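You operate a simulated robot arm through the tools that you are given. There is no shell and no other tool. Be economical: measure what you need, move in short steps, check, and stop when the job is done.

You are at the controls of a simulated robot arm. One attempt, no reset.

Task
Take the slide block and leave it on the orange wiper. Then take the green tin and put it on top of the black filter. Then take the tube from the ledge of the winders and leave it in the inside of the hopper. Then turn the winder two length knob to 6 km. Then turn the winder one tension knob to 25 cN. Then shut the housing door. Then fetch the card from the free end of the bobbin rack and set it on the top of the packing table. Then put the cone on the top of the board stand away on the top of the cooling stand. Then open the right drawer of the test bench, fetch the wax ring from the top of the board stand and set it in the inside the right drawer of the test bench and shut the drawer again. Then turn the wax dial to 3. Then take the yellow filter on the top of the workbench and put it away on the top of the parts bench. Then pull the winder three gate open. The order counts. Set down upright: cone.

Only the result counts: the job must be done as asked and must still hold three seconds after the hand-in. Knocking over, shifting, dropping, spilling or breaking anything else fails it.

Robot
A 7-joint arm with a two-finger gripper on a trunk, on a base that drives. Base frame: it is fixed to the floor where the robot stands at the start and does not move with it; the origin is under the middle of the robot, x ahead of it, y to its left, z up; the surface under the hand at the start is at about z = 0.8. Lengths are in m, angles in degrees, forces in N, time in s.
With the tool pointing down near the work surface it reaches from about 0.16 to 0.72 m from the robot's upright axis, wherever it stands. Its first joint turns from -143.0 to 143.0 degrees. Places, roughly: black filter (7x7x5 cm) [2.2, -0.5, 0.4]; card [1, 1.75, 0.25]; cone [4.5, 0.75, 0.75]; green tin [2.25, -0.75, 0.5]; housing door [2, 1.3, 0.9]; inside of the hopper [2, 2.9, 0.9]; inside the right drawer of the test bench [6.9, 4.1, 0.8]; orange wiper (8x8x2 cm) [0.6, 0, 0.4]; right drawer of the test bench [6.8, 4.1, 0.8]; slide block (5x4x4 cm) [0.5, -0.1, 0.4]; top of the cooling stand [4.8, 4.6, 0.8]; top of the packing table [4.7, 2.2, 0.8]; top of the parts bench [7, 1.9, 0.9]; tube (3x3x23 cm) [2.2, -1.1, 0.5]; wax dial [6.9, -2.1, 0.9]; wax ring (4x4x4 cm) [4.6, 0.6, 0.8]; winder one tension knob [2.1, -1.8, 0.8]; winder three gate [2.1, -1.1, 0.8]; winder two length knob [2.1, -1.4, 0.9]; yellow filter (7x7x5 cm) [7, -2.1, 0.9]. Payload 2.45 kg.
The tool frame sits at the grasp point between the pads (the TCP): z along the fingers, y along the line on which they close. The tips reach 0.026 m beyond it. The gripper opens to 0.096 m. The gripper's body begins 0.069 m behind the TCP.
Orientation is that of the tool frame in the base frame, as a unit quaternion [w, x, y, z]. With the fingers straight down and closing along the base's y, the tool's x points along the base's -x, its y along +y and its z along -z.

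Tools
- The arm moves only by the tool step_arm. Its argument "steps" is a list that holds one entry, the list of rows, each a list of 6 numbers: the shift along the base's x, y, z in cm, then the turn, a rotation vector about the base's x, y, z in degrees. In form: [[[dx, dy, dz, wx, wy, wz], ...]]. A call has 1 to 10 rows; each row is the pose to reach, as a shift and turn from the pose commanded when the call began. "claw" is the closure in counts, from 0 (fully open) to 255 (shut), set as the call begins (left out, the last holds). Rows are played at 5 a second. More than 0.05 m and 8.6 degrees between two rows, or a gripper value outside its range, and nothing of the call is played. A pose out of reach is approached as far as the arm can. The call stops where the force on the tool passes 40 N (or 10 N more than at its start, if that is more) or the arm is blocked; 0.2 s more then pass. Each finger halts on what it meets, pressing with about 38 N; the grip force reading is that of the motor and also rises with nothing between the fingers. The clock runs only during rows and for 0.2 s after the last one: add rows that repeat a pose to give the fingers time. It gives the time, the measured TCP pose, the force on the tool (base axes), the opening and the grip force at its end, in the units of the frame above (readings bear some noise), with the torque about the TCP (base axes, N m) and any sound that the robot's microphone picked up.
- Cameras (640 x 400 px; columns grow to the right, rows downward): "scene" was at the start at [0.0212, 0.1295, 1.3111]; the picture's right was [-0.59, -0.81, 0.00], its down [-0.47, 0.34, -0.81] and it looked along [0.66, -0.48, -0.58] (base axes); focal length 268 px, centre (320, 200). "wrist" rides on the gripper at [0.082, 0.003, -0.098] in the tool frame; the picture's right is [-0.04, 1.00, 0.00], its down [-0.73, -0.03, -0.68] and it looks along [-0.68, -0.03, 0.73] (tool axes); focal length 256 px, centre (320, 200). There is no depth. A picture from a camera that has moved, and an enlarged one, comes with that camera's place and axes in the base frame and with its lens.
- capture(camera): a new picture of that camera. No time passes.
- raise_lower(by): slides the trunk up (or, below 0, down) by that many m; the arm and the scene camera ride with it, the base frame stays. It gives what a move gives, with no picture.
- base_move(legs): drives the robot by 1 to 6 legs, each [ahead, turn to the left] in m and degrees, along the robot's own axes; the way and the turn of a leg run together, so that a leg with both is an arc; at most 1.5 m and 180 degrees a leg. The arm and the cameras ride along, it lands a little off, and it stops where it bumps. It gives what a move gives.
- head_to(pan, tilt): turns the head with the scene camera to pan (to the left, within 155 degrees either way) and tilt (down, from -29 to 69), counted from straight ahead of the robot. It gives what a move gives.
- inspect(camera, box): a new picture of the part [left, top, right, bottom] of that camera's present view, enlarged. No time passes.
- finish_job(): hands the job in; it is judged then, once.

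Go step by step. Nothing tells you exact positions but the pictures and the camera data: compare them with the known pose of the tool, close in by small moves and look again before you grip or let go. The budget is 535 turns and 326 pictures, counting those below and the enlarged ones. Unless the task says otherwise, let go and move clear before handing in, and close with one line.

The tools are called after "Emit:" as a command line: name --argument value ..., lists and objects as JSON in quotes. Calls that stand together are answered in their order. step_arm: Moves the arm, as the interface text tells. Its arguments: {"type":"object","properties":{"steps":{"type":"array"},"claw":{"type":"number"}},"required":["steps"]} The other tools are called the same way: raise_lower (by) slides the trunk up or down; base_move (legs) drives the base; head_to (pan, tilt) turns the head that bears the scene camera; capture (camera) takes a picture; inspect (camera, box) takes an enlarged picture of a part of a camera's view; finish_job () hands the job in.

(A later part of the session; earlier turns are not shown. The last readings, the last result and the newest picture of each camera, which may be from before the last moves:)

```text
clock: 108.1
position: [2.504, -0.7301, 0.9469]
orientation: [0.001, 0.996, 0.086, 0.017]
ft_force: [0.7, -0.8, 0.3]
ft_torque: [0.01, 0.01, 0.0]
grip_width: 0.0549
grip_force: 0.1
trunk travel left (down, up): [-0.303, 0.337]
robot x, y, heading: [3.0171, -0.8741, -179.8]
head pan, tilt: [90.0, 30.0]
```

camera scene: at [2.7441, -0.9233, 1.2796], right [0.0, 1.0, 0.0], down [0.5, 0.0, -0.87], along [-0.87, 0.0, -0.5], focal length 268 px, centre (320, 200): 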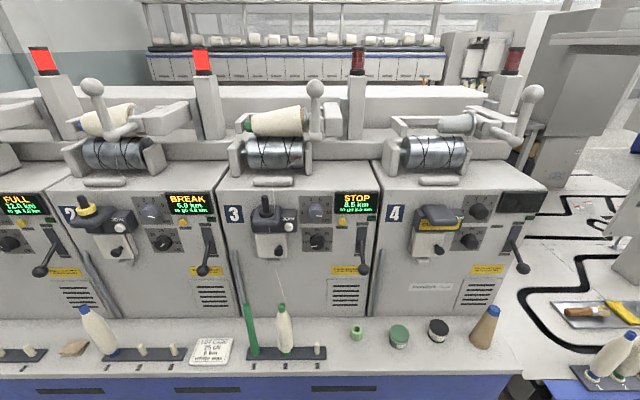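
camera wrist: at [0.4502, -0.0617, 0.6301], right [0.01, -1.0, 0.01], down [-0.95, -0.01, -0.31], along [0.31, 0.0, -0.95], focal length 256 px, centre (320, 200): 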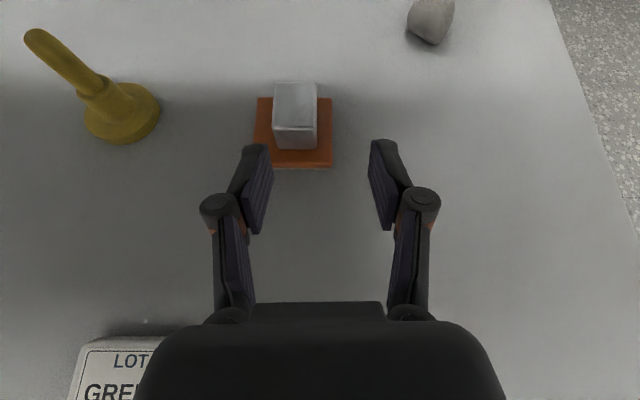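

Fix the last 10° and look with both cameras, after lowering the trunk.

Emit:
step_arm --steps '[[[0, 0, 0, 0, 1, -5], [0, 0, 0, 0, 1.95, -9.9]]]' --claw 0

Emit:
raise_lower --by -0.28

Emit:
head_to --pan 0 --tilt 35

Emit:
capture --camera "scene"

Emit:
capture --camera "wrist"

```text
clock: 108.7
position: [2.5028, -0.7295, 0.945]
orientation: [0.0, 1.0, 0.0, -0.001]
ft_force: [0.1, -0.2, 0.8]
ft_torque: [-0.02, -0.01, -0.01]
grip_width: 0.0959
grip_force: 0.0
trunk travel left (down, up): [-0.303, 0.337]
robot x, y, heading: [3.0161, -0.8741, -179.8]
head pan, tilt: [90.0, 30.0]
```

```text
clock: 111.6
position: [2.5036, -0.729, 0.6663]
orientation: [0.001, 1.0, -0.001, -0.002]
ft_force: [0.3, -0.3, 0.0]
ft_torque: [-0.01, 0.0, -0.02]
grip_width: 0.0961
grip_force: 0.0
trunk travel left (down, up): [-0.023, 0.617]
robot x, y, heading: [3.0167, -0.8749, -180.0]
head pan, tilt: [90.0, 30.0]
```

```text
clock: 113.2
position: [2.5038, -0.7282, 0.6653]
orientation: [0.0, 1.0, 0.0, -0.001]
ft_force: [-0.1, -0.3, 0.3]
ft_torque: [-0.01, 0.03, -0.01]
grip_width: 0.0961
grip_force: 0.0
trunk travel left (down, up): [-0.023, 0.617]
robot x, y, heading: [3.0174, -0.8758, -180.1]
head pan, tilt: [0.0, 35.0]
```

```text
295 pictures are left
camera scene: at [2.9787, -1.0561, 0.9918], right [0.0, 1.0, 0.0], down [0.57, 0.0, -0.82], along [-0.82, 0.0, -0.57], focal length 268 px, centre (320, 200)
```

scene: 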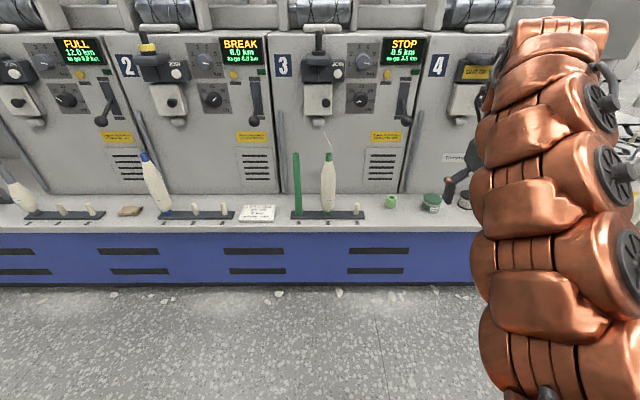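

```text
294 pictures are left
camera wrist: at [2.5863, -0.7316, 0.7633], right [-0.04, -1.0, 0.0], down [-0.73, 0.03, 0.68], along [-0.68, 0.03, -0.73], focal length 256 px, centre (320, 200)
```

wrist: 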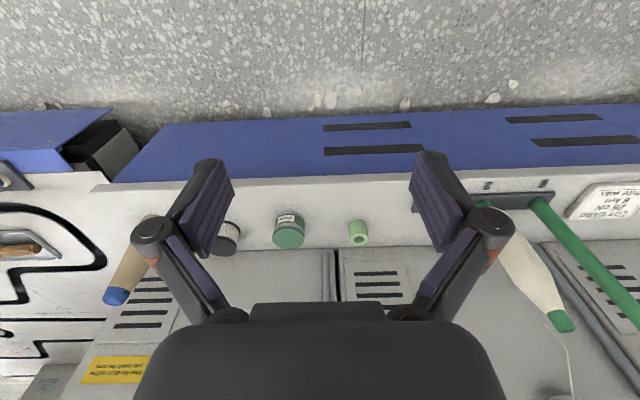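

Tin at ≈[2.20,-0.655], black filter ≈[2.195,-0.534], ledge z≈0.40. I drive 0.22 m closer and look again.

Emit:
base_move --legs '[[0.2, 0]]'

Emit:
capture --camera "scene"

Emit:
capture --camera "wrist"

```text
clock: 114.8
position: [2.3043, -0.7287, 0.6654]
orientation: [0.001, 1.0, 0.0, -0.001]
ft_force: [0.3, 0.3, -0.4]
ft_torque: [0.03, 0.02, 0.01]
grip_width: 0.0959
grip_force: 0.1
trunk travel left (down, up): [-0.023, 0.617]
robot x, y, heading: [2.8192, -0.8705, -179.9]
head pan, tilt: [0.0, 35.0]
```

```text
293 pictures are left
camera scene: at [2.7789, -1.0562, 0.9918], right [0.0, 1.0, 0.0], down [0.57, 0.0, -0.82], along [-0.82, 0.0, -0.57], focal length 268 px, centre (320, 200)
```

scene: 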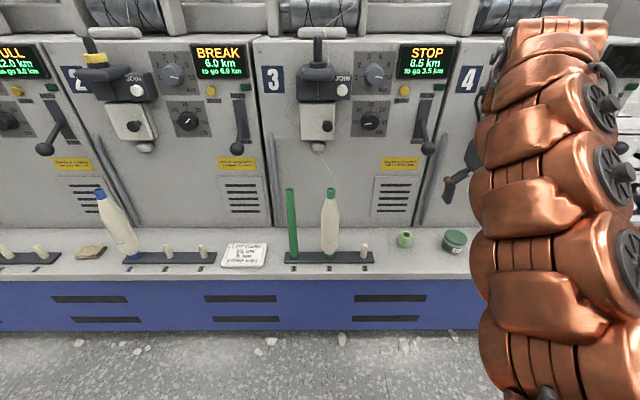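

```text
292 pictures are left
camera wrist: at [2.3866, -0.7316, 0.7633], right [-0.04, -1.0, 0.0], down [-0.73, 0.03, 0.68], along [-0.68, 0.03, -0.73], focal length 256 px, centre (320, 200)
```

wrist: 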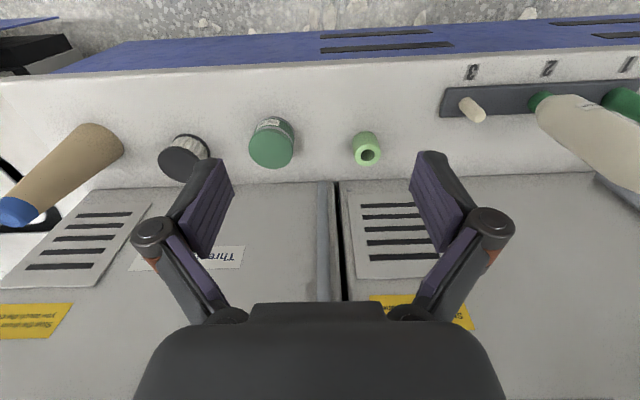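

Tin top centre ≈[2.195,-0.653,0.449]. I move over it and down to z≈0.53.

Emit:
step_arm --steps '[[[-3, 2.5, -2, 0, 0, 0], [-6, 5, -5, 0, 0, 0], [-9, 7.6, -8, 0, 0, 0], [-10.9, 7.6, -11, 0, 0, 0], [-10.9, 7.6, -13, 0, 0, 0]]]'

Emit:
capture --camera "wrist"

Emit:
capture --camera "scene"

```text
clock: 116.0
position: [2.1948, -0.6507, 0.5353]
orientation: [0.001, 1.0, 0.0, 0.0]
ft_force: [0.3, -1.1, 0.6]
ft_torque: [0.0, -0.01, -0.01]
grip_width: 0.0959
grip_force: 0.1
trunk travel left (down, up): [-0.023, 0.617]
robot x, y, heading: [2.8163, -0.8709, -179.9]
head pan, tilt: [0.0, 35.0]
```

```text
291 pictures are left
camera wrist: at [2.2775, -0.6539, 0.6329], right [-0.04, -1.0, 0.0], down [-0.73, 0.03, 0.68], along [-0.68, 0.03, -0.73], focal length 256 px, centre (320, 200)
```

wrist: 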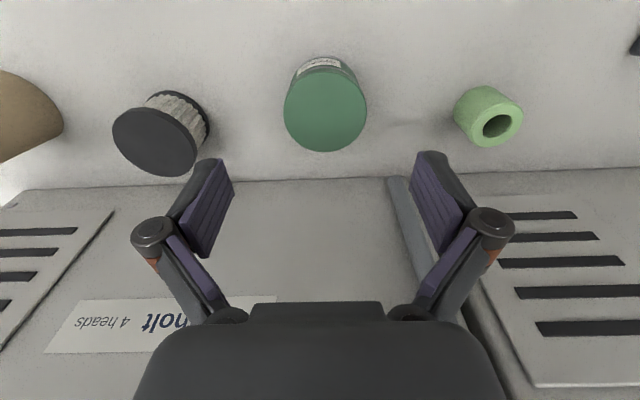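

```text
290 pictures are left
camera scene: at [2.7789, -1.0562, 0.9918], right [0.0, 1.0, 0.0], down [0.57, 0.0, -0.82], along [-0.82, 0.0, -0.57], focal length 268 px, centre (320, 200)
```

scene: 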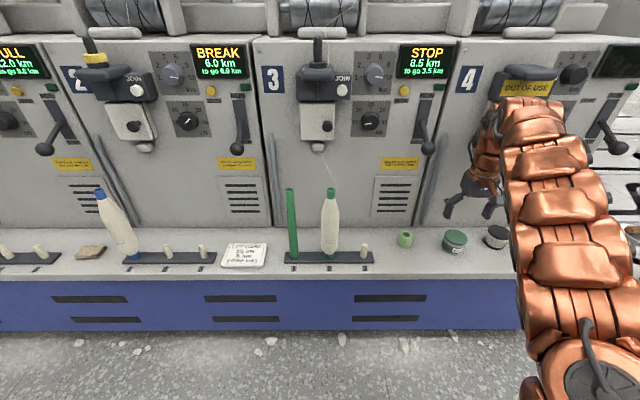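

Tin directly below ([2.199,-0.655]). Descend and grip.

Emit:
step_arm --steps '[[[0.4, -0.4, -4, 0, 0, 0], [0.4, -0.4, -8, 0, 0, 0], [0.4, -0.4, -9.8, 0, 0, 0]]]'

Emit:
step_arm --steps '[[[0, 0, 0, 0, 0, 0], [0, 0, 0, 0, 0, 0], [0, 0, 0, 0, 0, 0], [0, 0, 0, 0, 0, 0], [0, 0, 0, 0, 0, 0]]]' --claw 255

Emit:
capture --camera "wrist"

```text
clock: 116.8
position: [2.197, -0.6572, 0.4398]
orientation: [0.001, 1.0, 0.0, -0.002]
ft_force: [-0.2, -0.1, -0.7]
ft_torque: [0.06, -0.01, -0.01]
grip_width: 0.0963
grip_force: 0.1
trunk travel left (down, up): [-0.023, 0.617]
robot x, y, heading: [2.8169, -0.873, -179.8]
head pan, tilt: [0.0, 35.0]
```

```text
clock: 118.0
position: [2.1971, -0.6566, 0.4399]
orientation: [0.0, 1.0, 0.0, -0.001]
ft_force: [-2.1, 2.8, 6.2]
ft_torque: [0.02, 0.03, 0.01]
grip_width: 0.06
grip_force: 37.8
trunk travel left (down, up): [-0.023, 0.617]
robot x, y, heading: [2.8192, -0.8739, -180.1]
head pan, tilt: [0.0, 35.0]
```

```text
289 pictures are left
camera wrist: at [2.2797, -0.6594, 0.5378], right [-0.04, -1.0, 0.0], down [-0.73, 0.03, 0.68], along [-0.68, 0.03, -0.73], focal length 256 px, centre (320, 200)
```

wrist: 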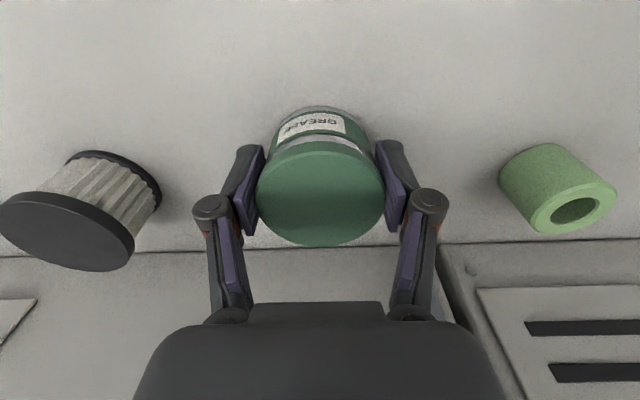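

Gripped. Lift 9 cm and move over the filter at ≈[2.179,-0.517].

Emit:
step_arm --steps '[[[0, 0, 4, 0, 0, 0], [0, 0, 8, 0, 0, 0], [-0.5, 3, 9, 0, 0, 0], [-1, 6.5, 9, 0, 0, 0], [-1.5, 10, 9, 0, 0, 0], [-2, 13.9, 9, 0, 0, 0], [-2, 13.9, 9, 0, 0, 0]]]'

Emit:
capture --camera "wrist"

Emit:
capture --camera "scene"

```text
clock: 119.6
position: [2.2057, -0.5303, 0.5202]
orientation: [0.002, 1.0, 0.0, -0.002]
ft_force: [-0.6, 1.0, -1.8]
ft_torque: [-0.01, -0.04, 0.0]
grip_width: 0.0599
grip_force: 37.9
out of reach, approached as far as the arm can: row 5, 6, 7
trunk travel left (down, up): [-0.023, 0.617]
robot x, y, heading: [2.8159, -0.8695, -180.2]
head pan, tilt: [0.0, 35.0]
```

```text
288 pictures are left
camera wrist: at [2.2871, -0.5325, 0.6177], right [-0.04, -1.0, 0.0], down [-0.73, 0.03, 0.68], along [-0.68, 0.03, -0.73], focal length 256 px, centre (320, 200)
```

wrist: 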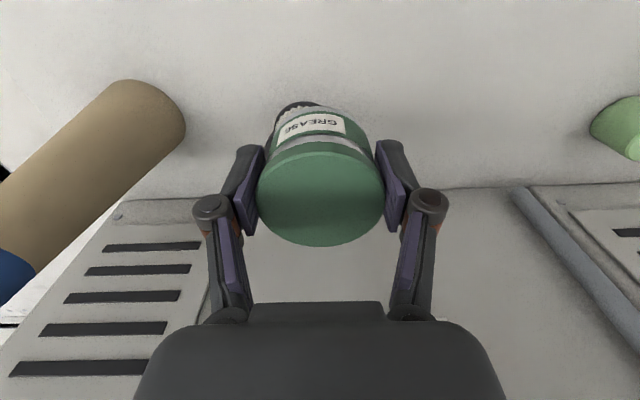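

```text
287 pictures are left
camera scene: at [2.7788, -1.0561, 0.9918], right [0.0, 1.0, 0.0], down [0.57, 0.0, -0.82], along [-0.82, 0.0, -0.57], focal length 268 px, centre (320, 200)
```

scene: 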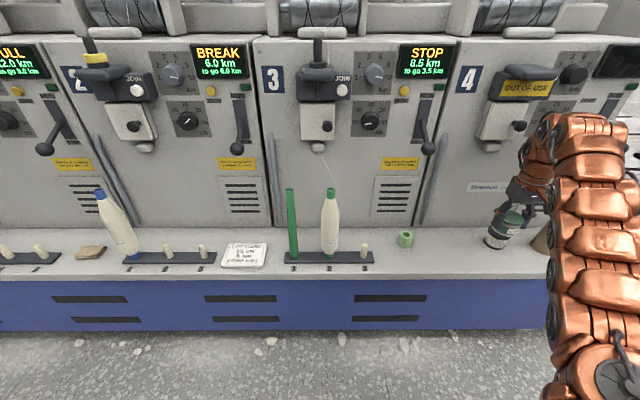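

Slightly out of reach; I retract 6 cm, drive 10 cm nearer, then finish.

Emit:
step_arm --steps '[[[3, 0, 0, 0, 0, 0], [7, 0, 0, 0, 0, 0]]]'

Emit:
base_move --legs '[[0.08, 0]]'

Emit:
capture --camera "wrist"

```text
clock: 120.2
position: [2.2744, -0.5296, 0.5234]
orientation: [0.001, 1.0, 0.001, -0.001]
ft_force: [0.9, -0.3, -0.9]
ft_torque: [-0.01, -0.01, -0.04]
grip_width: 0.06
grip_force: 38.2
trunk travel left (down, up): [-0.023, 0.617]
robot x, y, heading: [2.8187, -0.8739, -180.2]
head pan, tilt: [0.0, 35.0]
```

```text
clock: 121.3
position: [2.1924, -0.5292, 0.5205]
orientation: [0.001, 1.0, -0.001, -0.001]
ft_force: [-0.3, 0.0, -0.9]
ft_torque: [-0.02, 0.0, 0.05]
grip_width: 0.06
grip_force: 38.1
trunk travel left (down, up): [-0.023, 0.617]
robot x, y, heading: [2.7336, -0.8751, 180.1]
head pan, tilt: [0.0, 35.0]
```

```text
286 pictures are left
camera wrist: at [2.2745, -0.5316, 0.6195], right [-0.04, -1.0, 0.0], down [-0.73, 0.03, 0.68], along [-0.68, 0.03, -0.73], focal length 256 px, centre (320, 200)
```

wrist: 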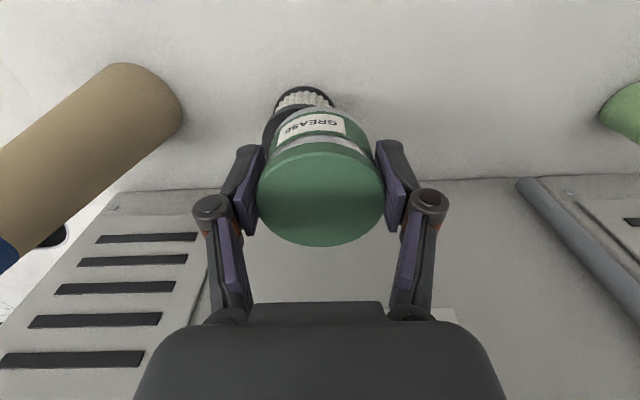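

Emit:
step_arm --steps '[[[-1.5, 1.0, 0, 0, 0, 0], [-1.5, 1.0, 0, 0, 0, 0], [-1.5, 1.0, -1.5, 0, 0, 0]]]'

Emit:
capture --camera "wrist"

Emit:
inspect --camera "scene" --box '[440, 160, 640, 280]'

```text
clock: 122.1
position: [2.1787, -0.5176, 0.5073]
orientation: [0.002, 1.0, 0.0, -0.001]
ft_force: [-0.2, -0.3, -1.3]
ft_torque: [0.01, -0.04, -0.04]
grip_width: 0.0601
grip_force: 38.2
trunk travel left (down, up): [-0.023, 0.617]
robot x, y, heading: [2.7358, -0.8706, 180.0]
head pan, tilt: [0.0, 35.0]
```

```text
285 pictures are left
camera wrist: at [2.2594, -0.5209, 0.6048], right [-0.04, -1.0, 0.0], down [-0.73, 0.03, 0.68], along [-0.68, 0.03, -0.73], focal length 256 px, centre (320, 200)
```

wrist: 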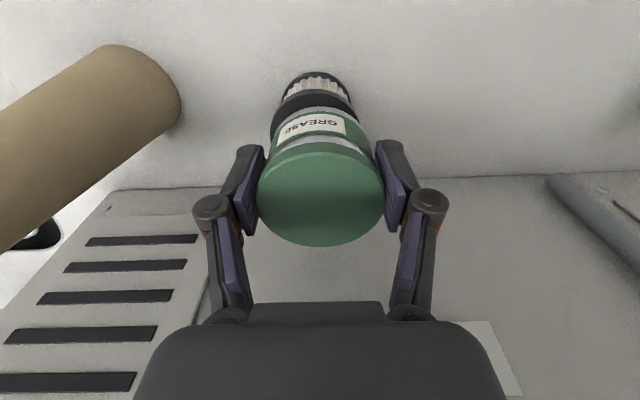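

```text
3.20 times, centred on (540, 220) of scene
camera zoom: at [2.6958, -1.0561, 0.9918], right [0.0, 1.0, 0.0], down [0.57, 0.0, -0.82], along [-0.82, 0.0, -0.57], focal length 859 px, centre (-384, 136)
```

zoom: 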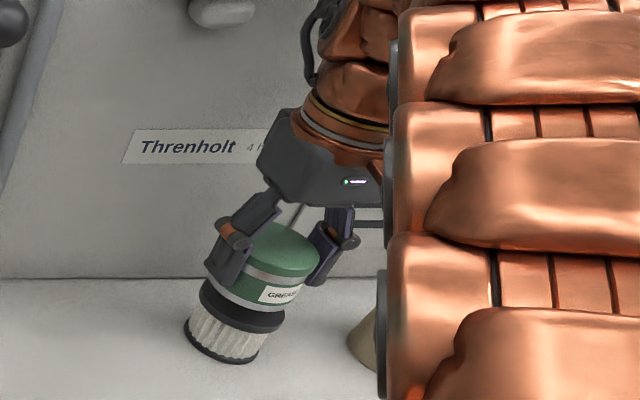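

Aligned over the filter; lower until contact.

Emit:
step_arm --steps '[[[0, 0, -0.6, 0, 0, 0], [0, 0, -1.0, 0, 0, 0], [0, 0, -1.3, 0, 0, 0], [0, 0, -1.5, 0, 0, 0]]]'

Emit:
step_arm --steps '[[[0, 0, -0.15, 0, 0, 0], [0, 0, -0.3, 0, 0, 0], [0, 0, -0.45, 0, 0, 0]]]'

```text
clock: 123.1
position: [2.1761, -0.5192, 0.4916]
orientation: [0.001, 1.0, -0.001, -0.002]
ft_force: [-0.4, -0.7, -1.7]
ft_torque: [0.0, -0.04, -0.01]
grip_width: 0.0598
grip_force: 38.1
trunk travel left (down, up): [-0.023, 0.617]
robot x, y, heading: [2.7333, -0.8758, 179.9]
head pan, tilt: [0.0, 35.0]
```

```text
clock: 123.9
position: [2.1754, -0.519, 0.4902]
orientation: [0.0, 1.0, -0.001, -0.002]
ft_force: [-1.3, 1.1, 15.8]
ft_torque: [0.06, 0.11, 0.02]
grip_width: 0.0601
grip_force: 38.1
trunk travel left (down, up): [-0.023, 0.617]
robot x, y, heading: [2.7353, -0.8732, 180.0]
head pan, tilt: [0.0, 35.0]
```

Contact. Release gently and lift away.

Emit:
step_arm --steps '[[[0, 0, 0.15, 0, 0, 0], [0, 0, 0.15, 0, 0, 0], [0, 0, 0.15, 0, 0, 0], [0, 0, 0.15, 0, 0, 0], [0, 0, 0.15, 0, 0, 0]]]' --claw 0

Emit:
step_arm --steps '[[[0, 0, 4, 0, 0, 0], [0, 0, 8, 0, 0, 0], [4, 0, 10, 0, 0, 0], [8, 0, 12, 0, 0, 0]]]'

Emit:
capture --camera "wrist"

Emit:
capture --camera "scene"

```text
clock: 125.1
position: [2.175, -0.5196, 0.4892]
orientation: [0.0, 1.0, -0.001, 0.0]
ft_force: [1.5, -0.7, 0.3]
ft_torque: [0.01, -0.01, 0.02]
grip_width: 0.096
grip_force: 0.0
trunk travel left (down, up): [-0.023, 0.617]
robot x, y, heading: [2.7355, -0.8713, 179.9]
head pan, tilt: [0.0, 35.0]
```

```text
clock: 126.1
position: [2.2539, -0.518, 0.6077]
orientation: [0.002, 1.0, -0.001, -0.002]
ft_force: [0.1, -0.8, 0.0]
ft_torque: [0.01, -0.01, 0.0]
grip_width: 0.0959
grip_force: 0.1
trunk travel left (down, up): [-0.023, 0.617]
robot x, y, heading: [2.7325, -0.8751, 180.1]
head pan, tilt: [0.0, 35.0]
```

```text
283 pictures are left
camera wrist: at [2.3363, -0.5214, 0.705], right [-0.04, -1.0, 0.0], down [-0.73, 0.03, 0.68], along [-0.68, 0.03, -0.73], focal length 256 px, centre (320, 200)
```

wrist: 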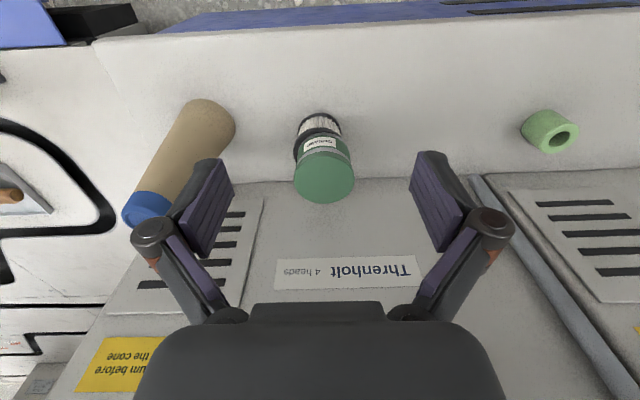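

```text
282 pictures are left
camera scene: at [2.6958, -1.0561, 0.9918], right [0.0, 1.0, 0.0], down [0.57, 0.0, -0.82], along [-0.82, 0.0, -0.57], focal length 268 px, centre (320, 200)
```

scene: 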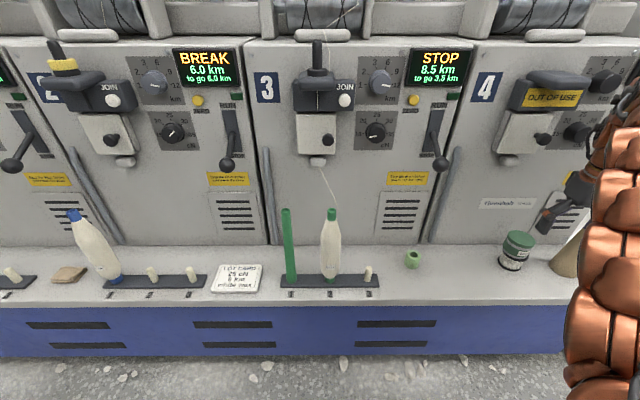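

Tin is on the filter. The next object is the green upright tube at about [2.2,-1.16]. I first glance toward the hopper to choose the grip.

Emit:
head_to --pan -65 --tilt 5

Emit:
capture --camera "scene"

```text
clock: 127.4
position: [2.253, -0.5182, 0.6067]
orientation: [0.001, 1.0, -0.002, -0.001]
ft_force: [-0.6, 0.5, 0.2]
ft_torque: [0.03, -0.03, 0.01]
grip_width: 0.0959
grip_force: 0.1
trunk travel left (down, up): [-0.023, 0.617]
robot x, y, heading: [2.7326, -0.876, 180.0]
head pan, tilt: [-65.0, 5.0]
```

```text
281 pictures are left
camera scene: at [2.7451, -0.9729, 1.04], right [0.91, 0.42, 0.0], down [0.04, -0.08, -1.0], along [-0.42, 0.9, -0.09], focal length 268 px, centre (320, 200)
```

scene: 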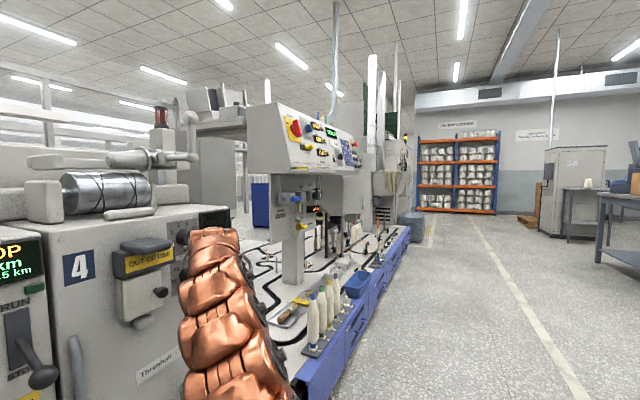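

I'll back up slightly, swing the arm to y≈-1.16 and tilt the tool forward 60°.

Emit:
base_move --legs '[[-0.14, 0]]'

Emit:
step_arm --steps '[[[2, -4.5, 1, 0, 0, 0], [4, -9, 2, 0, 0, 0], [5, -13.5, 3, 0, 0, 0], [6, -18, 4, 0, 0, 0], [6, -22.5, 5, 0, 0, 0], [6, -27, 5, 0, 0, 0], [6, -31.5, 5, 0, 0, 0], [6, -36, 5, 0, 0, 0], [6, -40.5, 5, 0, 0, 0], [6, -45, 5, 0, 0, 0]]]'

Emit:
step_arm --steps '[[[0, -3, 0, 0, 8.5, 0], [0, -6, 0, 0, 17, 0], [0, -9, 0, 0, 25.5, 0], [0, -12, 0, 0, 34, 0], [0, -15, 0, 0, 42.5, 0], [0, -18, 0, 0, 51, 0], [0, -19, 0, 0, 59.5, 0]]]'

Emit:
head_to --pan 0 --tilt 35

Emit:
capture --camera "scene"

Emit:
capture --camera "wrist"

```text
clock: 128.8
position: [2.4003, -0.5179, 0.6063]
orientation: [0.0, 1.0, -0.002, -0.001]
ft_force: [-0.4, 0.5, -0.4]
ft_torque: [-0.03, 0.01, 0.02]
grip_width: 0.0962
grip_force: 0.0
trunk travel left (down, up): [-0.023, 0.617]
robot x, y, heading: [2.8733, -0.8705, 179.6]
head pan, tilt: [-65.0, 5.0]
```

```text
refused: row 1 steps farther than a row can; nothing moved
```

```text
clock: 130.4
position: [2.4008, -0.7093, 0.6049]
orientation: [0.003, 0.867, -0.001, -0.498]
ft_force: [-0.1, 0.3, -0.4]
ft_torque: [0.01, 0.02, 0.01]
grip_width: 0.096
grip_force: 0.1
trunk travel left (down, up): [-0.023, 0.617]
robot x, y, heading: [2.8806, -0.8751, 179.8]
head pan, tilt: [-65.0, 5.0]
```

```text
clock: 131.7
position: [2.401, -0.7079, 0.6058]
orientation: [0.002, 0.868, -0.002, -0.496]
ft_force: [-0.4, 0.5, 0.1]
ft_torque: [0.0, -0.01, 0.03]
grip_width: 0.0961
grip_force: 0.1
trunk travel left (down, up): [-0.023, 0.617]
robot x, y, heading: [2.8814, -0.8742, 179.6]
head pan, tilt: [0.0, 35.0]
```

```text
280 pictures are left
camera scene: at [2.8396, -1.0564, 0.9918], right [0.01, 1.0, 0.0], down [0.57, 0.0, -0.82], along [-0.82, 0.0, -0.57], focal length 268 px, centre (320, 200)
```

scene: 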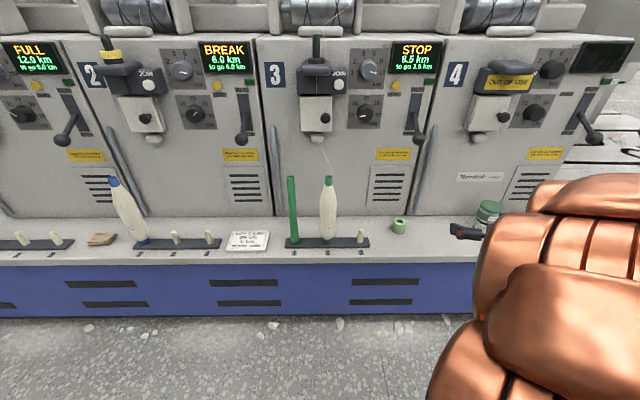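

```text
279 pictures are left
camera wrist: at [2.5276, -0.7106, 0.5844], right [-0.02, -1.0, 0.04], down [0.21, 0.03, 0.98], along [-0.98, 0.03, 0.21], focal length 256 px, centre (320, 200)
```

wrist: 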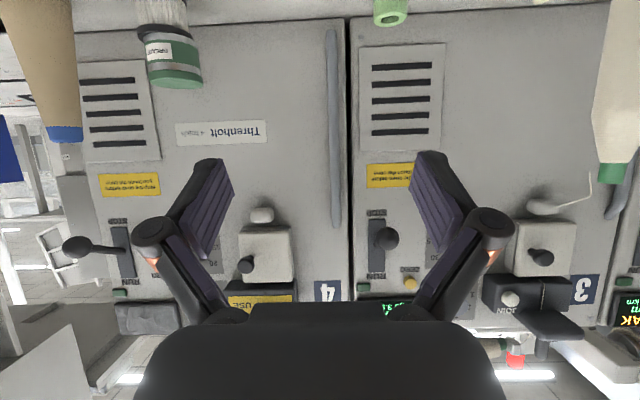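

Tube located at ≈[2.235,-1.135], 0.42–0.65 high. Slide the hand sideways to y≈-1.135 at x≈2.41.

Emit:
step_arm --steps '[[[0.5, -4.5, 0, 0, 0, 0], [1, -9, 0, 0, 0, 0], [1, -13.7, 0, 0, 0, 0], [1, -18.4, 0, 0, 0, 0], [1, -23.1, 0, 0, 0, 0], [1, -27.8, 0, 0, 0, 0], [1, -32.5, 0, 0, 0, 0], [1, -37.2, 0, 0, 0, 0], [1, -42, 0, 0, 0, 0]]]' --claw 70

Emit:
capture --camera "scene"

Emit:
capture --camera "wrist"

```text
clock: 133.7
position: [2.4583, -1.1509, 0.5459]
orientation: [0.149, 0.929, -0.071, -0.331]
ft_force: [-0.3, 0.3, 0.3]
ft_torque: [-0.01, -0.02, 0.01]
grip_width: 0.0699
grip_force: 0.0
out of reach, approached as far as the arm can: row 1, 2, 3, 4, 5, 6, 7
trunk travel left (down, up): [-0.023, 0.617]
robot x, y, heading: [2.8795, -0.8734, 179.8]
head pan, tilt: [0.0, 35.0]
stopped in row 9: the arm was blocked; the commanded pose is now the measured one
```

```text
278 pictures are left
camera scene: at [2.8394, -1.0565, 0.9918], right [0.0, 1.0, 0.0], down [0.57, 0.0, -0.82], along [-0.82, 0.0, -0.57], focal length 268 px, centre (320, 200)
```

scene: 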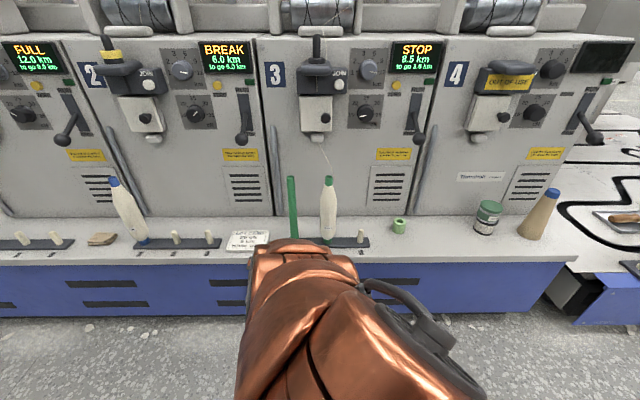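

```text
277 pictures are left
camera wrist: at [2.5841, -1.1501, 0.5702], right [-0.06, -0.94, 0.35], down [-0.13, 0.35, 0.93], along [-0.99, 0.01, -0.15], focal length 256 px, centre (320, 200)
```

wrist: 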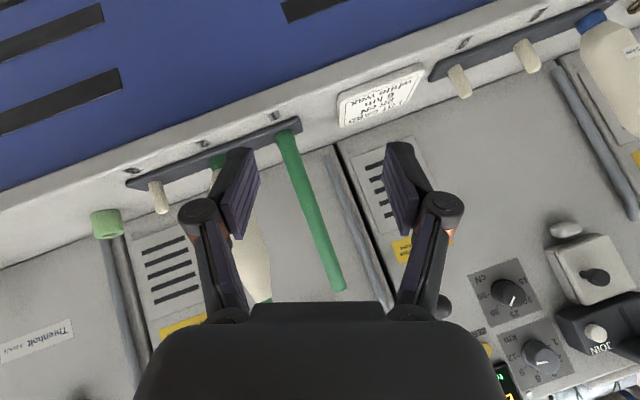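

Too close in; I back up 0.25 m so that the arm can extend with the right tilt.

Emit:
base_move --legs '[[-0.25, 0]]'

Emit:
step_arm --steps '[[[-4, 0.5, 1.5, 4.8, 5.1, -0.4], [-8, 1, 3, 9.5, 10.3, -0.8], [-12, 1.5, 4.5, 14.2, 15.4, -1.1], [-16, 1.5, 5.4, 19, 20.6, -1.5], [-20, 1.5, 5.4, 19, 20.6, -1.5]]]'

Emit:
capture --camera "wrist"

Emit:
capture --camera "scene"

```text
clock: 135.5
position: [2.7045, -1.1548, 0.5454]
orientation: [0.15, 0.929, -0.069, -0.332]
ft_force: [-0.1, -0.1, -0.1]
ft_torque: [-0.03, -0.01, 0.01]
grip_width: 0.0696
grip_force: 0.1
trunk travel left (down, up): [-0.023, 0.617]
robot x, y, heading: [3.1228, -0.8764, 179.9]
head pan, tilt: [0.0, 35.0]
```

```text
clock: 136.7
position: [2.5056, -1.1381, 0.6025]
orientation: [0.0, 0.866, 0.002, -0.5]
ft_force: [-0.6, -0.5, 0.2]
ft_torque: [0.0, -0.01, 0.0]
grip_width: 0.0696
grip_force: 0.1
trunk travel left (down, up): [-0.023, 0.617]
robot x, y, heading: [3.1222, -0.8748, 180.0]
head pan, tilt: [0.0, 35.0]
```

```text
276 pictures are left
camera wrist: at [2.633, -1.1404, 0.5804], right [-0.01, -1.0, 0.03], down [0.22, 0.03, 0.97], along [-0.97, 0.02, 0.22], focal length 256 px, centre (320, 200)
```

wrist: 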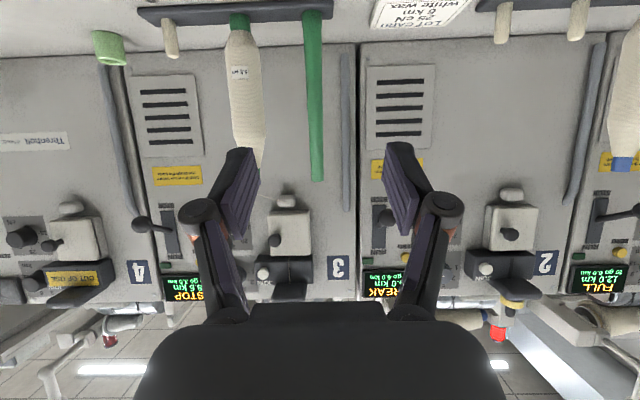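

```text
275 pictures are left
camera scene: at [3.0862, -1.0576, 0.9918], right [0.0, 1.0, 0.0], down [0.57, 0.0, -0.82], along [-0.82, 0.0, -0.57], focal length 268 px, centre (320, 200)
```

scene: 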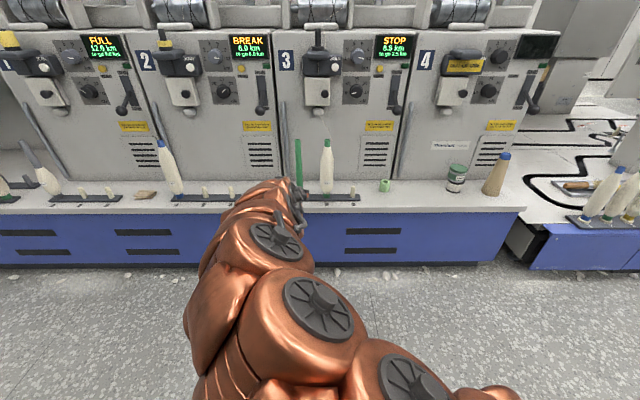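

Aligned with the tube (y≈-1.125). I centre, drive 0.18 m forward and recheck.

Emit:
step_arm --steps '[[[0, 1.2, 0, 0, 0, 0], [0, 1.2, 0, 0, 0, 0]]]'

Emit:
base_move --legs '[[0.17, 0]]'

Emit:
capture --camera "wrist"

Emit:
capture --camera "scene"

```text
clock: 137.3
position: [2.5061, -1.1267, 0.6021]
orientation: [0.002, 0.866, 0.003, -0.5]
ft_force: [0.0, 0.6, -0.2]
ft_torque: [0.01, 0.02, 0.0]
grip_width: 0.0694
grip_force: 0.1
trunk travel left (down, up): [-0.023, 0.617]
robot x, y, heading: [3.1243, -0.8753, 180.0]
head pan, tilt: [0.0, 35.0]
```

```text
clock: 138.7
position: [2.3342, -1.1239, 0.6007]
orientation: [0.001, 0.866, 0.001, -0.501]
ft_force: [1.0, 0.0, -0.3]
ft_torque: [0.03, 0.05, -0.01]
grip_width: 0.0698
grip_force: 0.2
trunk travel left (down, up): [-0.023, 0.617]
robot x, y, heading: [2.9564, -0.8745, 179.7]
head pan, tilt: [0.0, 35.0]
```

```text
274 pictures are left
camera wrist: at [2.4613, -1.1264, 0.5798], right [-0.02, -1.0, 0.04], down [0.22, 0.03, 0.97], along [-0.98, 0.02, 0.22], focal length 256 px, centre (320, 200)
```

wrist: 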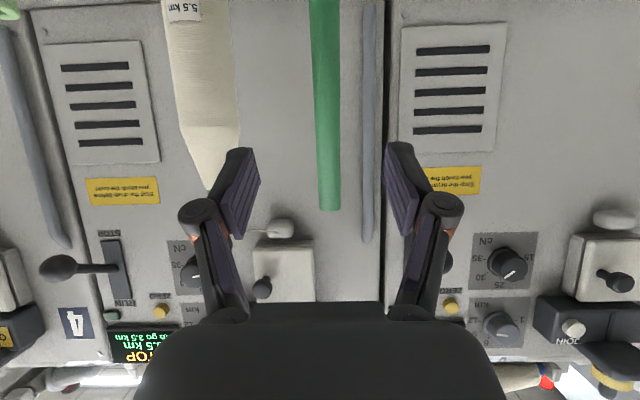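

```text
273 pictures are left
camera scene: at [2.9149, -1.0567, 0.9918], right [0.01, 1.0, 0.0], down [0.57, 0.0, -0.82], along [-0.82, 0.01, -0.57], focal length 268 px, centre (320, 200)
```

scene: 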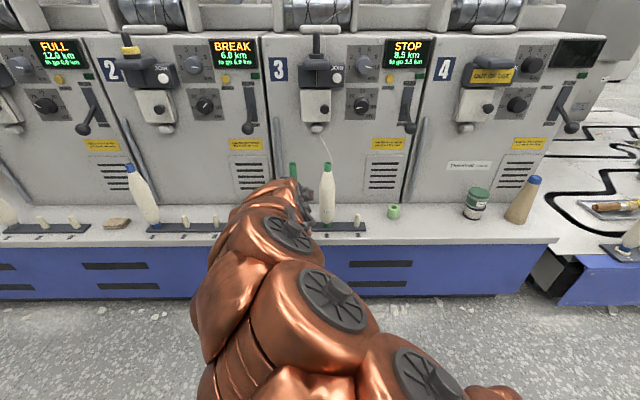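

Emit:
step_arm --steps '[[[-3, -0.4, 0, 0, 0, 0], [-6, -0.4, 0, 0, 0, 0], [-8, -0.4, 0, 0, 0, 0]]]'

Emit:
capture --camera "wrist"

Emit:
inspect --camera "scene" --box '[220, 120, 380, 240]'

```text
clock: 139.5
position: [2.2559, -1.1285, 0.6031]
orientation: [0.0, 0.867, 0.0, -0.499]
ft_force: [-0.3, -0.4, -1.2]
ft_torque: [-0.01, -0.01, 0.0]
grip_width: 0.0698
grip_force: 0.0
trunk travel left (down, up): [-0.023, 0.617]
robot x, y, heading: [2.954, -0.8749, 179.5]
head pan, tilt: [0.0, 35.0]
```

```text
272 pictures are left
camera wrist: at [2.3817, -1.1311, 0.5815], right [-0.02, -1.0, 0.03], down [0.22, 0.03, 0.97], along [-0.98, 0.03, 0.22], focal length 256 px, centre (320, 200)
```

wrist: 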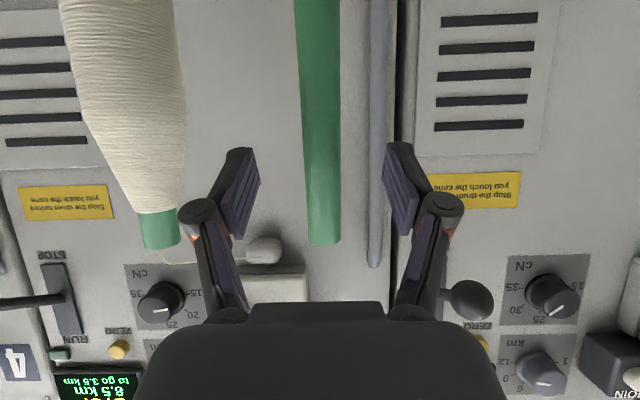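

```text
3.33 times, centred on (300, 180) of scene
camera zoom: at [2.915, -1.0568, 0.9918], right [0.01, 1.0, 0.0], down [0.57, 0.0, -0.82], along [-0.82, 0.0, -0.57], focal length 894 px, centre (387, 267)
```

zoom: 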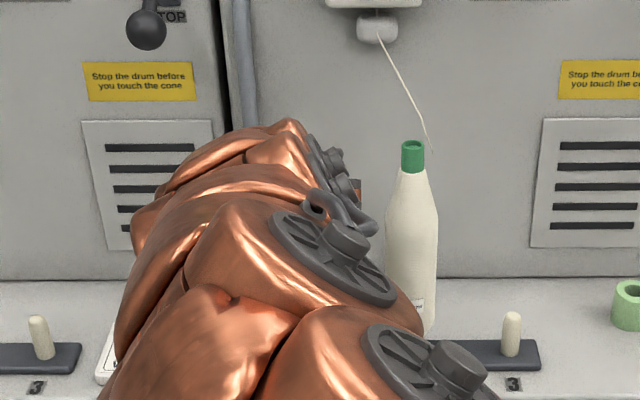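

Tube 2 cm ahead, centred. Advance and grip.

Emit:
step_arm --steps '[[[-1.2, -0.1, 0, 0, 0, 0], [-2.3, -0.1, 0, 0, 0, 0]]]'

Emit:
step_arm --steps '[[[0, 0, 0, 0, 0, 0], [0, 0, 0, 0, 0, 0], [0, 0, 0, 0, 0, 0], [0, 0, 0, 0, 0, 0], [0, 0, 0, 0, 0, 0]]]' --claw 255

Emit:
capture --camera "wrist"

```text
clock: 140.1
position: [2.2318, -1.1287, 0.6015]
orientation: [0.001, 0.866, 0.002, -0.5]
ft_force: [0.3, 0.3, 0.0]
ft_torque: [0.0, -0.02, -0.02]
grip_width: 0.0697
grip_force: 0.0
trunk travel left (down, up): [-0.023, 0.617]
robot x, y, heading: [2.9503, -0.8733, 179.8]
head pan, tilt: [0.0, 35.0]
```

```text
clock: 141.3
position: [2.2338, -1.1281, 0.6017]
orientation: [0.0, 0.866, 0.001, -0.5]
ft_force: [0.1, 0.0, 0.1]
ft_torque: [-0.02, 0.03, -0.04]
grip_width: 0.0178
grip_force: 38.2
trunk travel left (down, up): [-0.023, 0.617]
robot x, y, heading: [2.9532, -0.8784, 179.7]
head pan, tilt: [0.0, 35.0]
```

```text
270 pictures are left
camera wrist: at [2.3588, -1.1317, 0.5797], right [-0.02, -1.0, 0.03], down [0.22, 0.03, 0.97], along [-0.98, 0.02, 0.22], focal length 256 px, centre (320, 200)
```

wrist: 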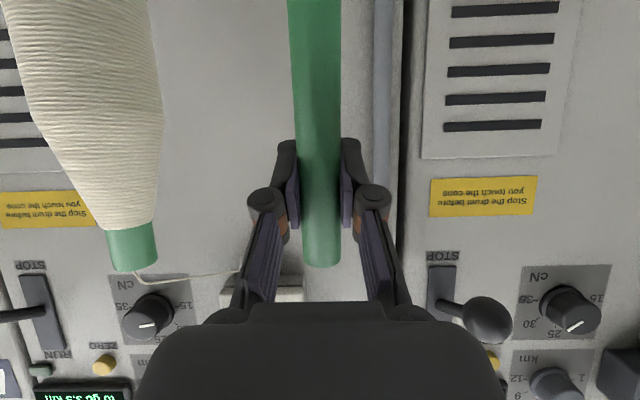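

Tube gripped near its top. Lift 6.5 cm straight up, then check it's off the peg.

Emit:
step_arm --steps '[[[0, 0, 2, 0, 0, 0], [0, 0, 4, 0, 0, 0], [0, 0, 6, 0, 0, 0], [0, 0, 7, 0, 0, 0]]]'

Emit:
inspect --camera "scene" --box '[220, 120, 380, 240]'

Emit:
capture --camera "wrist"

```text
clock: 142.3
position: [2.2302, -1.1292, 0.6719]
orientation: [0.0, 0.866, 0.001, -0.5]
ft_force: [-0.1, -0.5, 0.9]
ft_torque: [0.0, 0.0, 0.02]
grip_width: 0.0179
grip_force: 38.0
trunk travel left (down, up): [-0.023, 0.617]
robot x, y, heading: [2.9584, -0.8781, 179.9]
head pan, tilt: [0.0, 35.0]
```

```text
3.33 times, centred on (300, 180) of scene
camera zoom: at [2.9149, -1.0567, 0.9918], right [0.01, 1.0, 0.0], down [0.57, 0.0, -0.82], along [-0.82, 0.0, -0.57], focal length 894 px, centre (387, 267)
```

zoom: 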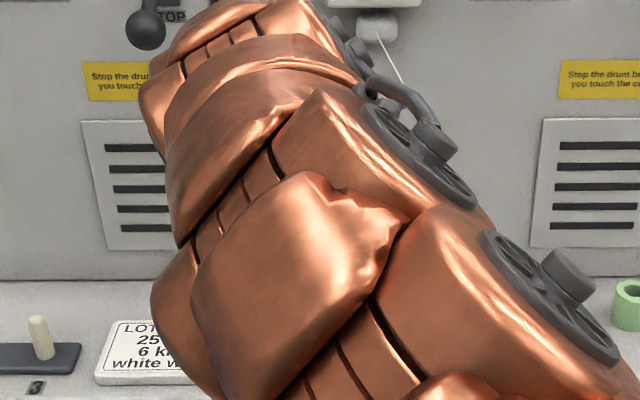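

```text
268 pictures are left
camera wrist: at [2.3571, -1.1318, 0.6502], right [-0.02, -1.0, 0.04], down [0.22, 0.03, 0.97], along [-0.97, 0.02, 0.22], focal length 256 px, centre (320, 200)
```

wrist: 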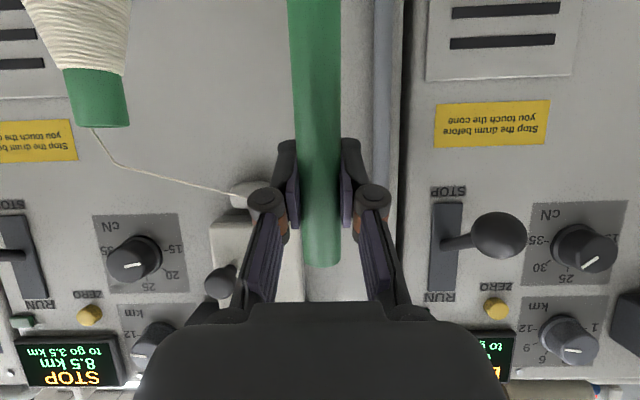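

Tube lifted freely. Pull out and drive back.

Emit:
step_arm --steps '[[[2, 0, 1, 0, 0, 0], [6, 0, 1, 0, 0, 0], [10, 0, 1, 0, 0, 0]]]'

Emit:
base_move --legs '[[-0.4, 0]]'

Emit:
capture --camera "scene"

```text
clock: 143.1
position: [2.3329, -1.1276, 0.6813]
orientation: [0.001, 0.866, 0.002, -0.499]
ft_force: [-0.5, -0.5, 0.2]
ft_torque: [-0.02, -0.02, -0.01]
grip_width: 0.0177
grip_force: 38.2
trunk travel left (down, up): [-0.023, 0.617]
robot x, y, heading: [2.9532, -0.88, 179.8]
head pan, tilt: [0.0, 35.0]
```

```text
clock: 145.6
position: [2.7265, -1.1327, 0.6817]
orientation: [0.002, 0.866, 0.003, -0.5]
ft_force: [-0.2, 0.6, 0.4]
ft_torque: [-0.02, 0.03, -0.02]
grip_width: 0.0175
grip_force: 38.0
trunk travel left (down, up): [-0.023, 0.617]
robot x, y, heading: [3.3465, -0.8764, 180.1]
head pan, tilt: [0.0, 35.0]
```

```text
267 pictures are left
camera scene: at [3.3077, -1.0582, 0.9918], right [0.0, 1.0, 0.0], down [0.57, 0.0, -0.82], along [-0.82, 0.0, -0.57], focal length 268 px, centre (320, 200)
```

scene: 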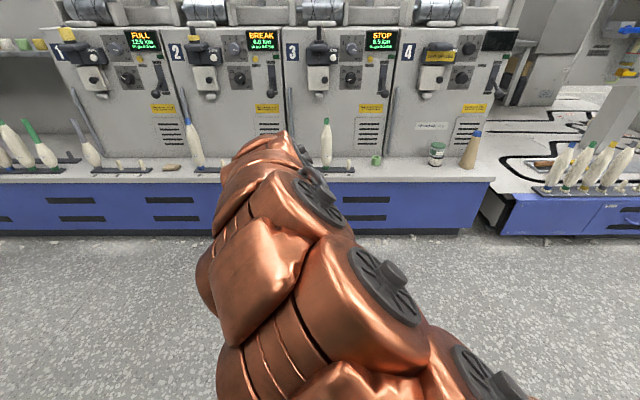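

All undisturbed. Raise and drive up the aisle toward the hopper at [2,2.9].

Emit:
raise_lower --by 0.35

Emit:
base_move --legs '[[0, -90], [1.5, 0], [1.0, 0]]'

Emit:
head_to --pan 45 --tilt 15

Emit:
capture --camera "scene"

```text
clock: 149.0
position: [2.7258, -1.1316, 1.0322]
orientation: [0.002, 0.866, 0.003, -0.5]
ft_force: [0.0, 0.1, -0.9]
ft_torque: [-0.01, 0.02, 0.01]
grip_width: 0.0176
grip_force: 38.3
trunk travel left (down, up): [-0.373, 0.267]
robot x, y, heading: [3.345, -0.8723, 180.3]
head pan, tilt: [0.0, 35.0]
```

```text
clock: 165.0
position: [3.2852, 2.2146, 1.0315]
orientation: [0.364, -0.594, 0.63, 0.343]
ft_force: [0.6, 0.8, -0.2]
ft_torque: [-0.01, 0.04, 0.03]
grip_width: 0.0181
grip_force: 38.0
trunk travel left (down, up): [-0.373, 0.267]
robot x, y, heading: [3.5025, 1.5805, 86.2]
head pan, tilt: [0.0, 35.0]
```

```text
clock: 166.1
position: [3.2848, 2.2143, 1.0311]
orientation: [0.364, -0.595, 0.629, 0.344]
ft_force: [-0.3, -0.5, -0.1]
ft_torque: [0.0, -0.01, -0.01]
grip_width: 0.0182
grip_force: 37.8
trunk travel left (down, up): [-0.373, 0.267]
robot x, y, heading: [3.5016, 1.5776, 86.1]
head pan, tilt: [45.0, 15.0]
```

```text
266 pictures are left
camera scene: at [3.2547, 1.6115, 1.3737], right [0.75, 0.66, 0.0], down [0.17, -0.2, -0.97], along [-0.64, 0.73, -0.26], focal length 268 px, centre (320, 200)
```

scene: 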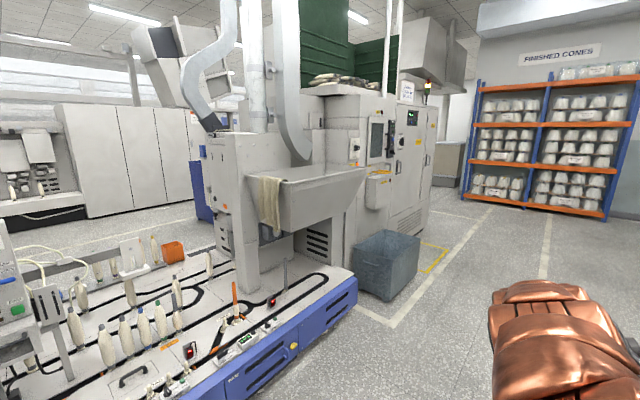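

The hopper is the sink-like bin near [2.0,3.0] with its rim at z≈1.05. I drive to about (2.95,2.85) and face it.

Emit:
base_move --legs '[[0, 27], [1.35, 0], [0, 66]]'

Emit:
head_to --pan 0 --tilt 25

Emit:
capture --camera "scene"

```text
clock: 177.1
position: [2.3361, 2.5362, 1.0316]
orientation: [0.003, 0.866, 0.006, -0.5]
ft_force: [0.0, -0.1, -0.2]
ft_torque: [0.02, 0.04, -0.02]
grip_width: 0.0184
grip_force: 38.0
trunk travel left (down, up): [-0.373, 0.267]
robot x, y, heading: [2.9554, 2.7933, -179.5]
head pan, tilt: [45.0, 15.0]
```

```text
clock: 178.2
position: [2.3361, 2.5353, 1.0308]
orientation: [0.004, 0.865, 0.006, -0.501]
ft_force: [0.1, -0.1, -0.1]
ft_torque: [0.02, -0.04, -0.05]
grip_width: 0.0181
grip_force: 37.7
trunk travel left (down, up): [-0.373, 0.267]
robot x, y, heading: [2.9551, 2.7978, -179.3]
head pan, tilt: [0.0, 25.0]
```

```text
265 pictures are left
camera scene: at [2.9135, 2.6133, 1.3576], right [-0.01, 1.0, 0.0], down [0.42, 0.0, -0.91], along [-0.91, -0.01, -0.42], focal length 268 px, centre (320, 200)
```

scene: 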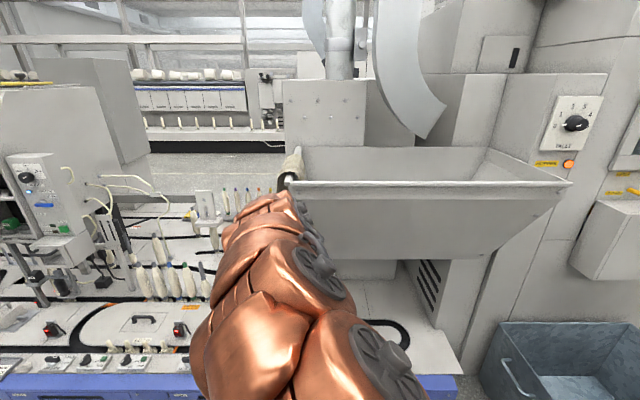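

Hopper: rim z≈1.08, x 1.82–2.21, y 2.53–3.32, chute over the back middle. I raise up, drive closer, then go over its left part with the tool steeper.

Emit:
raise_lower --by 0.26

Emit:
step_arm --steps '[[[0, 3, 2, 0, 0, 0], [0, 6, 4, 0, 0, 0], [0, 10, 5, 0, 0, 0], [0, 14, 5, 0, 0, 0], [0, 18, 5, 0, 0, 0]]]'

Emit:
capture --camera "scene"

Emit:
capture --camera "wrist"

```text
clock: 180.8
position: [2.337, 2.5356, 1.291]
orientation: [0.004, 0.866, 0.006, -0.5]
ft_force: [0.0, 0.3, -0.6]
ft_torque: [0.0, 0.01, -0.02]
grip_width: 0.0183
grip_force: 37.7
trunk travel left (down, up): [-0.633, 0.007]
robot x, y, heading: [2.952, 2.796, -179.2]
head pan, tilt: [0.0, 25.0]
```

```text
clock: 182.0
position: [2.3364, 2.7145, 1.3417]
orientation: [0.003, 0.866, 0.006, -0.499]
ft_force: [-0.6, -0.5, -0.9]
ft_torque: [0.03, -0.01, -0.03]
grip_width: 0.0182
grip_force: 37.9
trunk travel left (down, up): [-0.633, 0.007]
robot x, y, heading: [2.955, 2.7972, -179.6]
head pan, tilt: [0.0, 25.0]
```

```text
264 pictures are left
camera scene: at [2.9135, 2.613, 1.6175], right [-0.01, 1.0, 0.0], down [0.42, 0.0, -0.91], along [-0.91, -0.01, -0.42], focal length 268 px, centre (320, 200)
```

scene: 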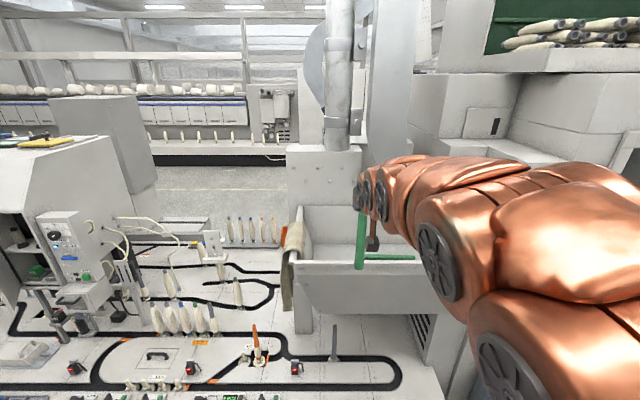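

```text
263 pictures are left
camera wrist: at [2.463, 2.7133, 1.3201], right [-0.01, -1.0, 0.03], down [0.22, 0.03, 0.98], along [-0.98, 0.01, 0.22], focal length 256 px, centre (320, 200)
```

wrist: 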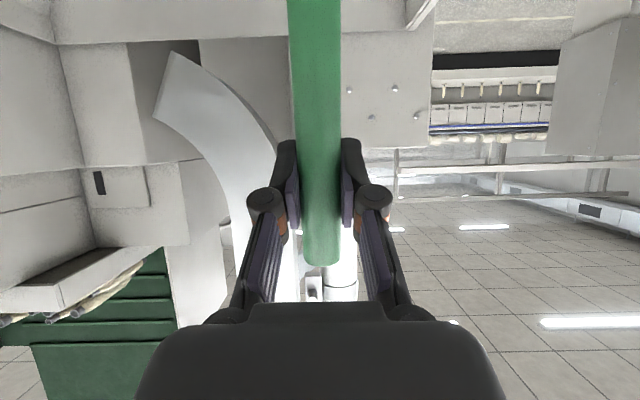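

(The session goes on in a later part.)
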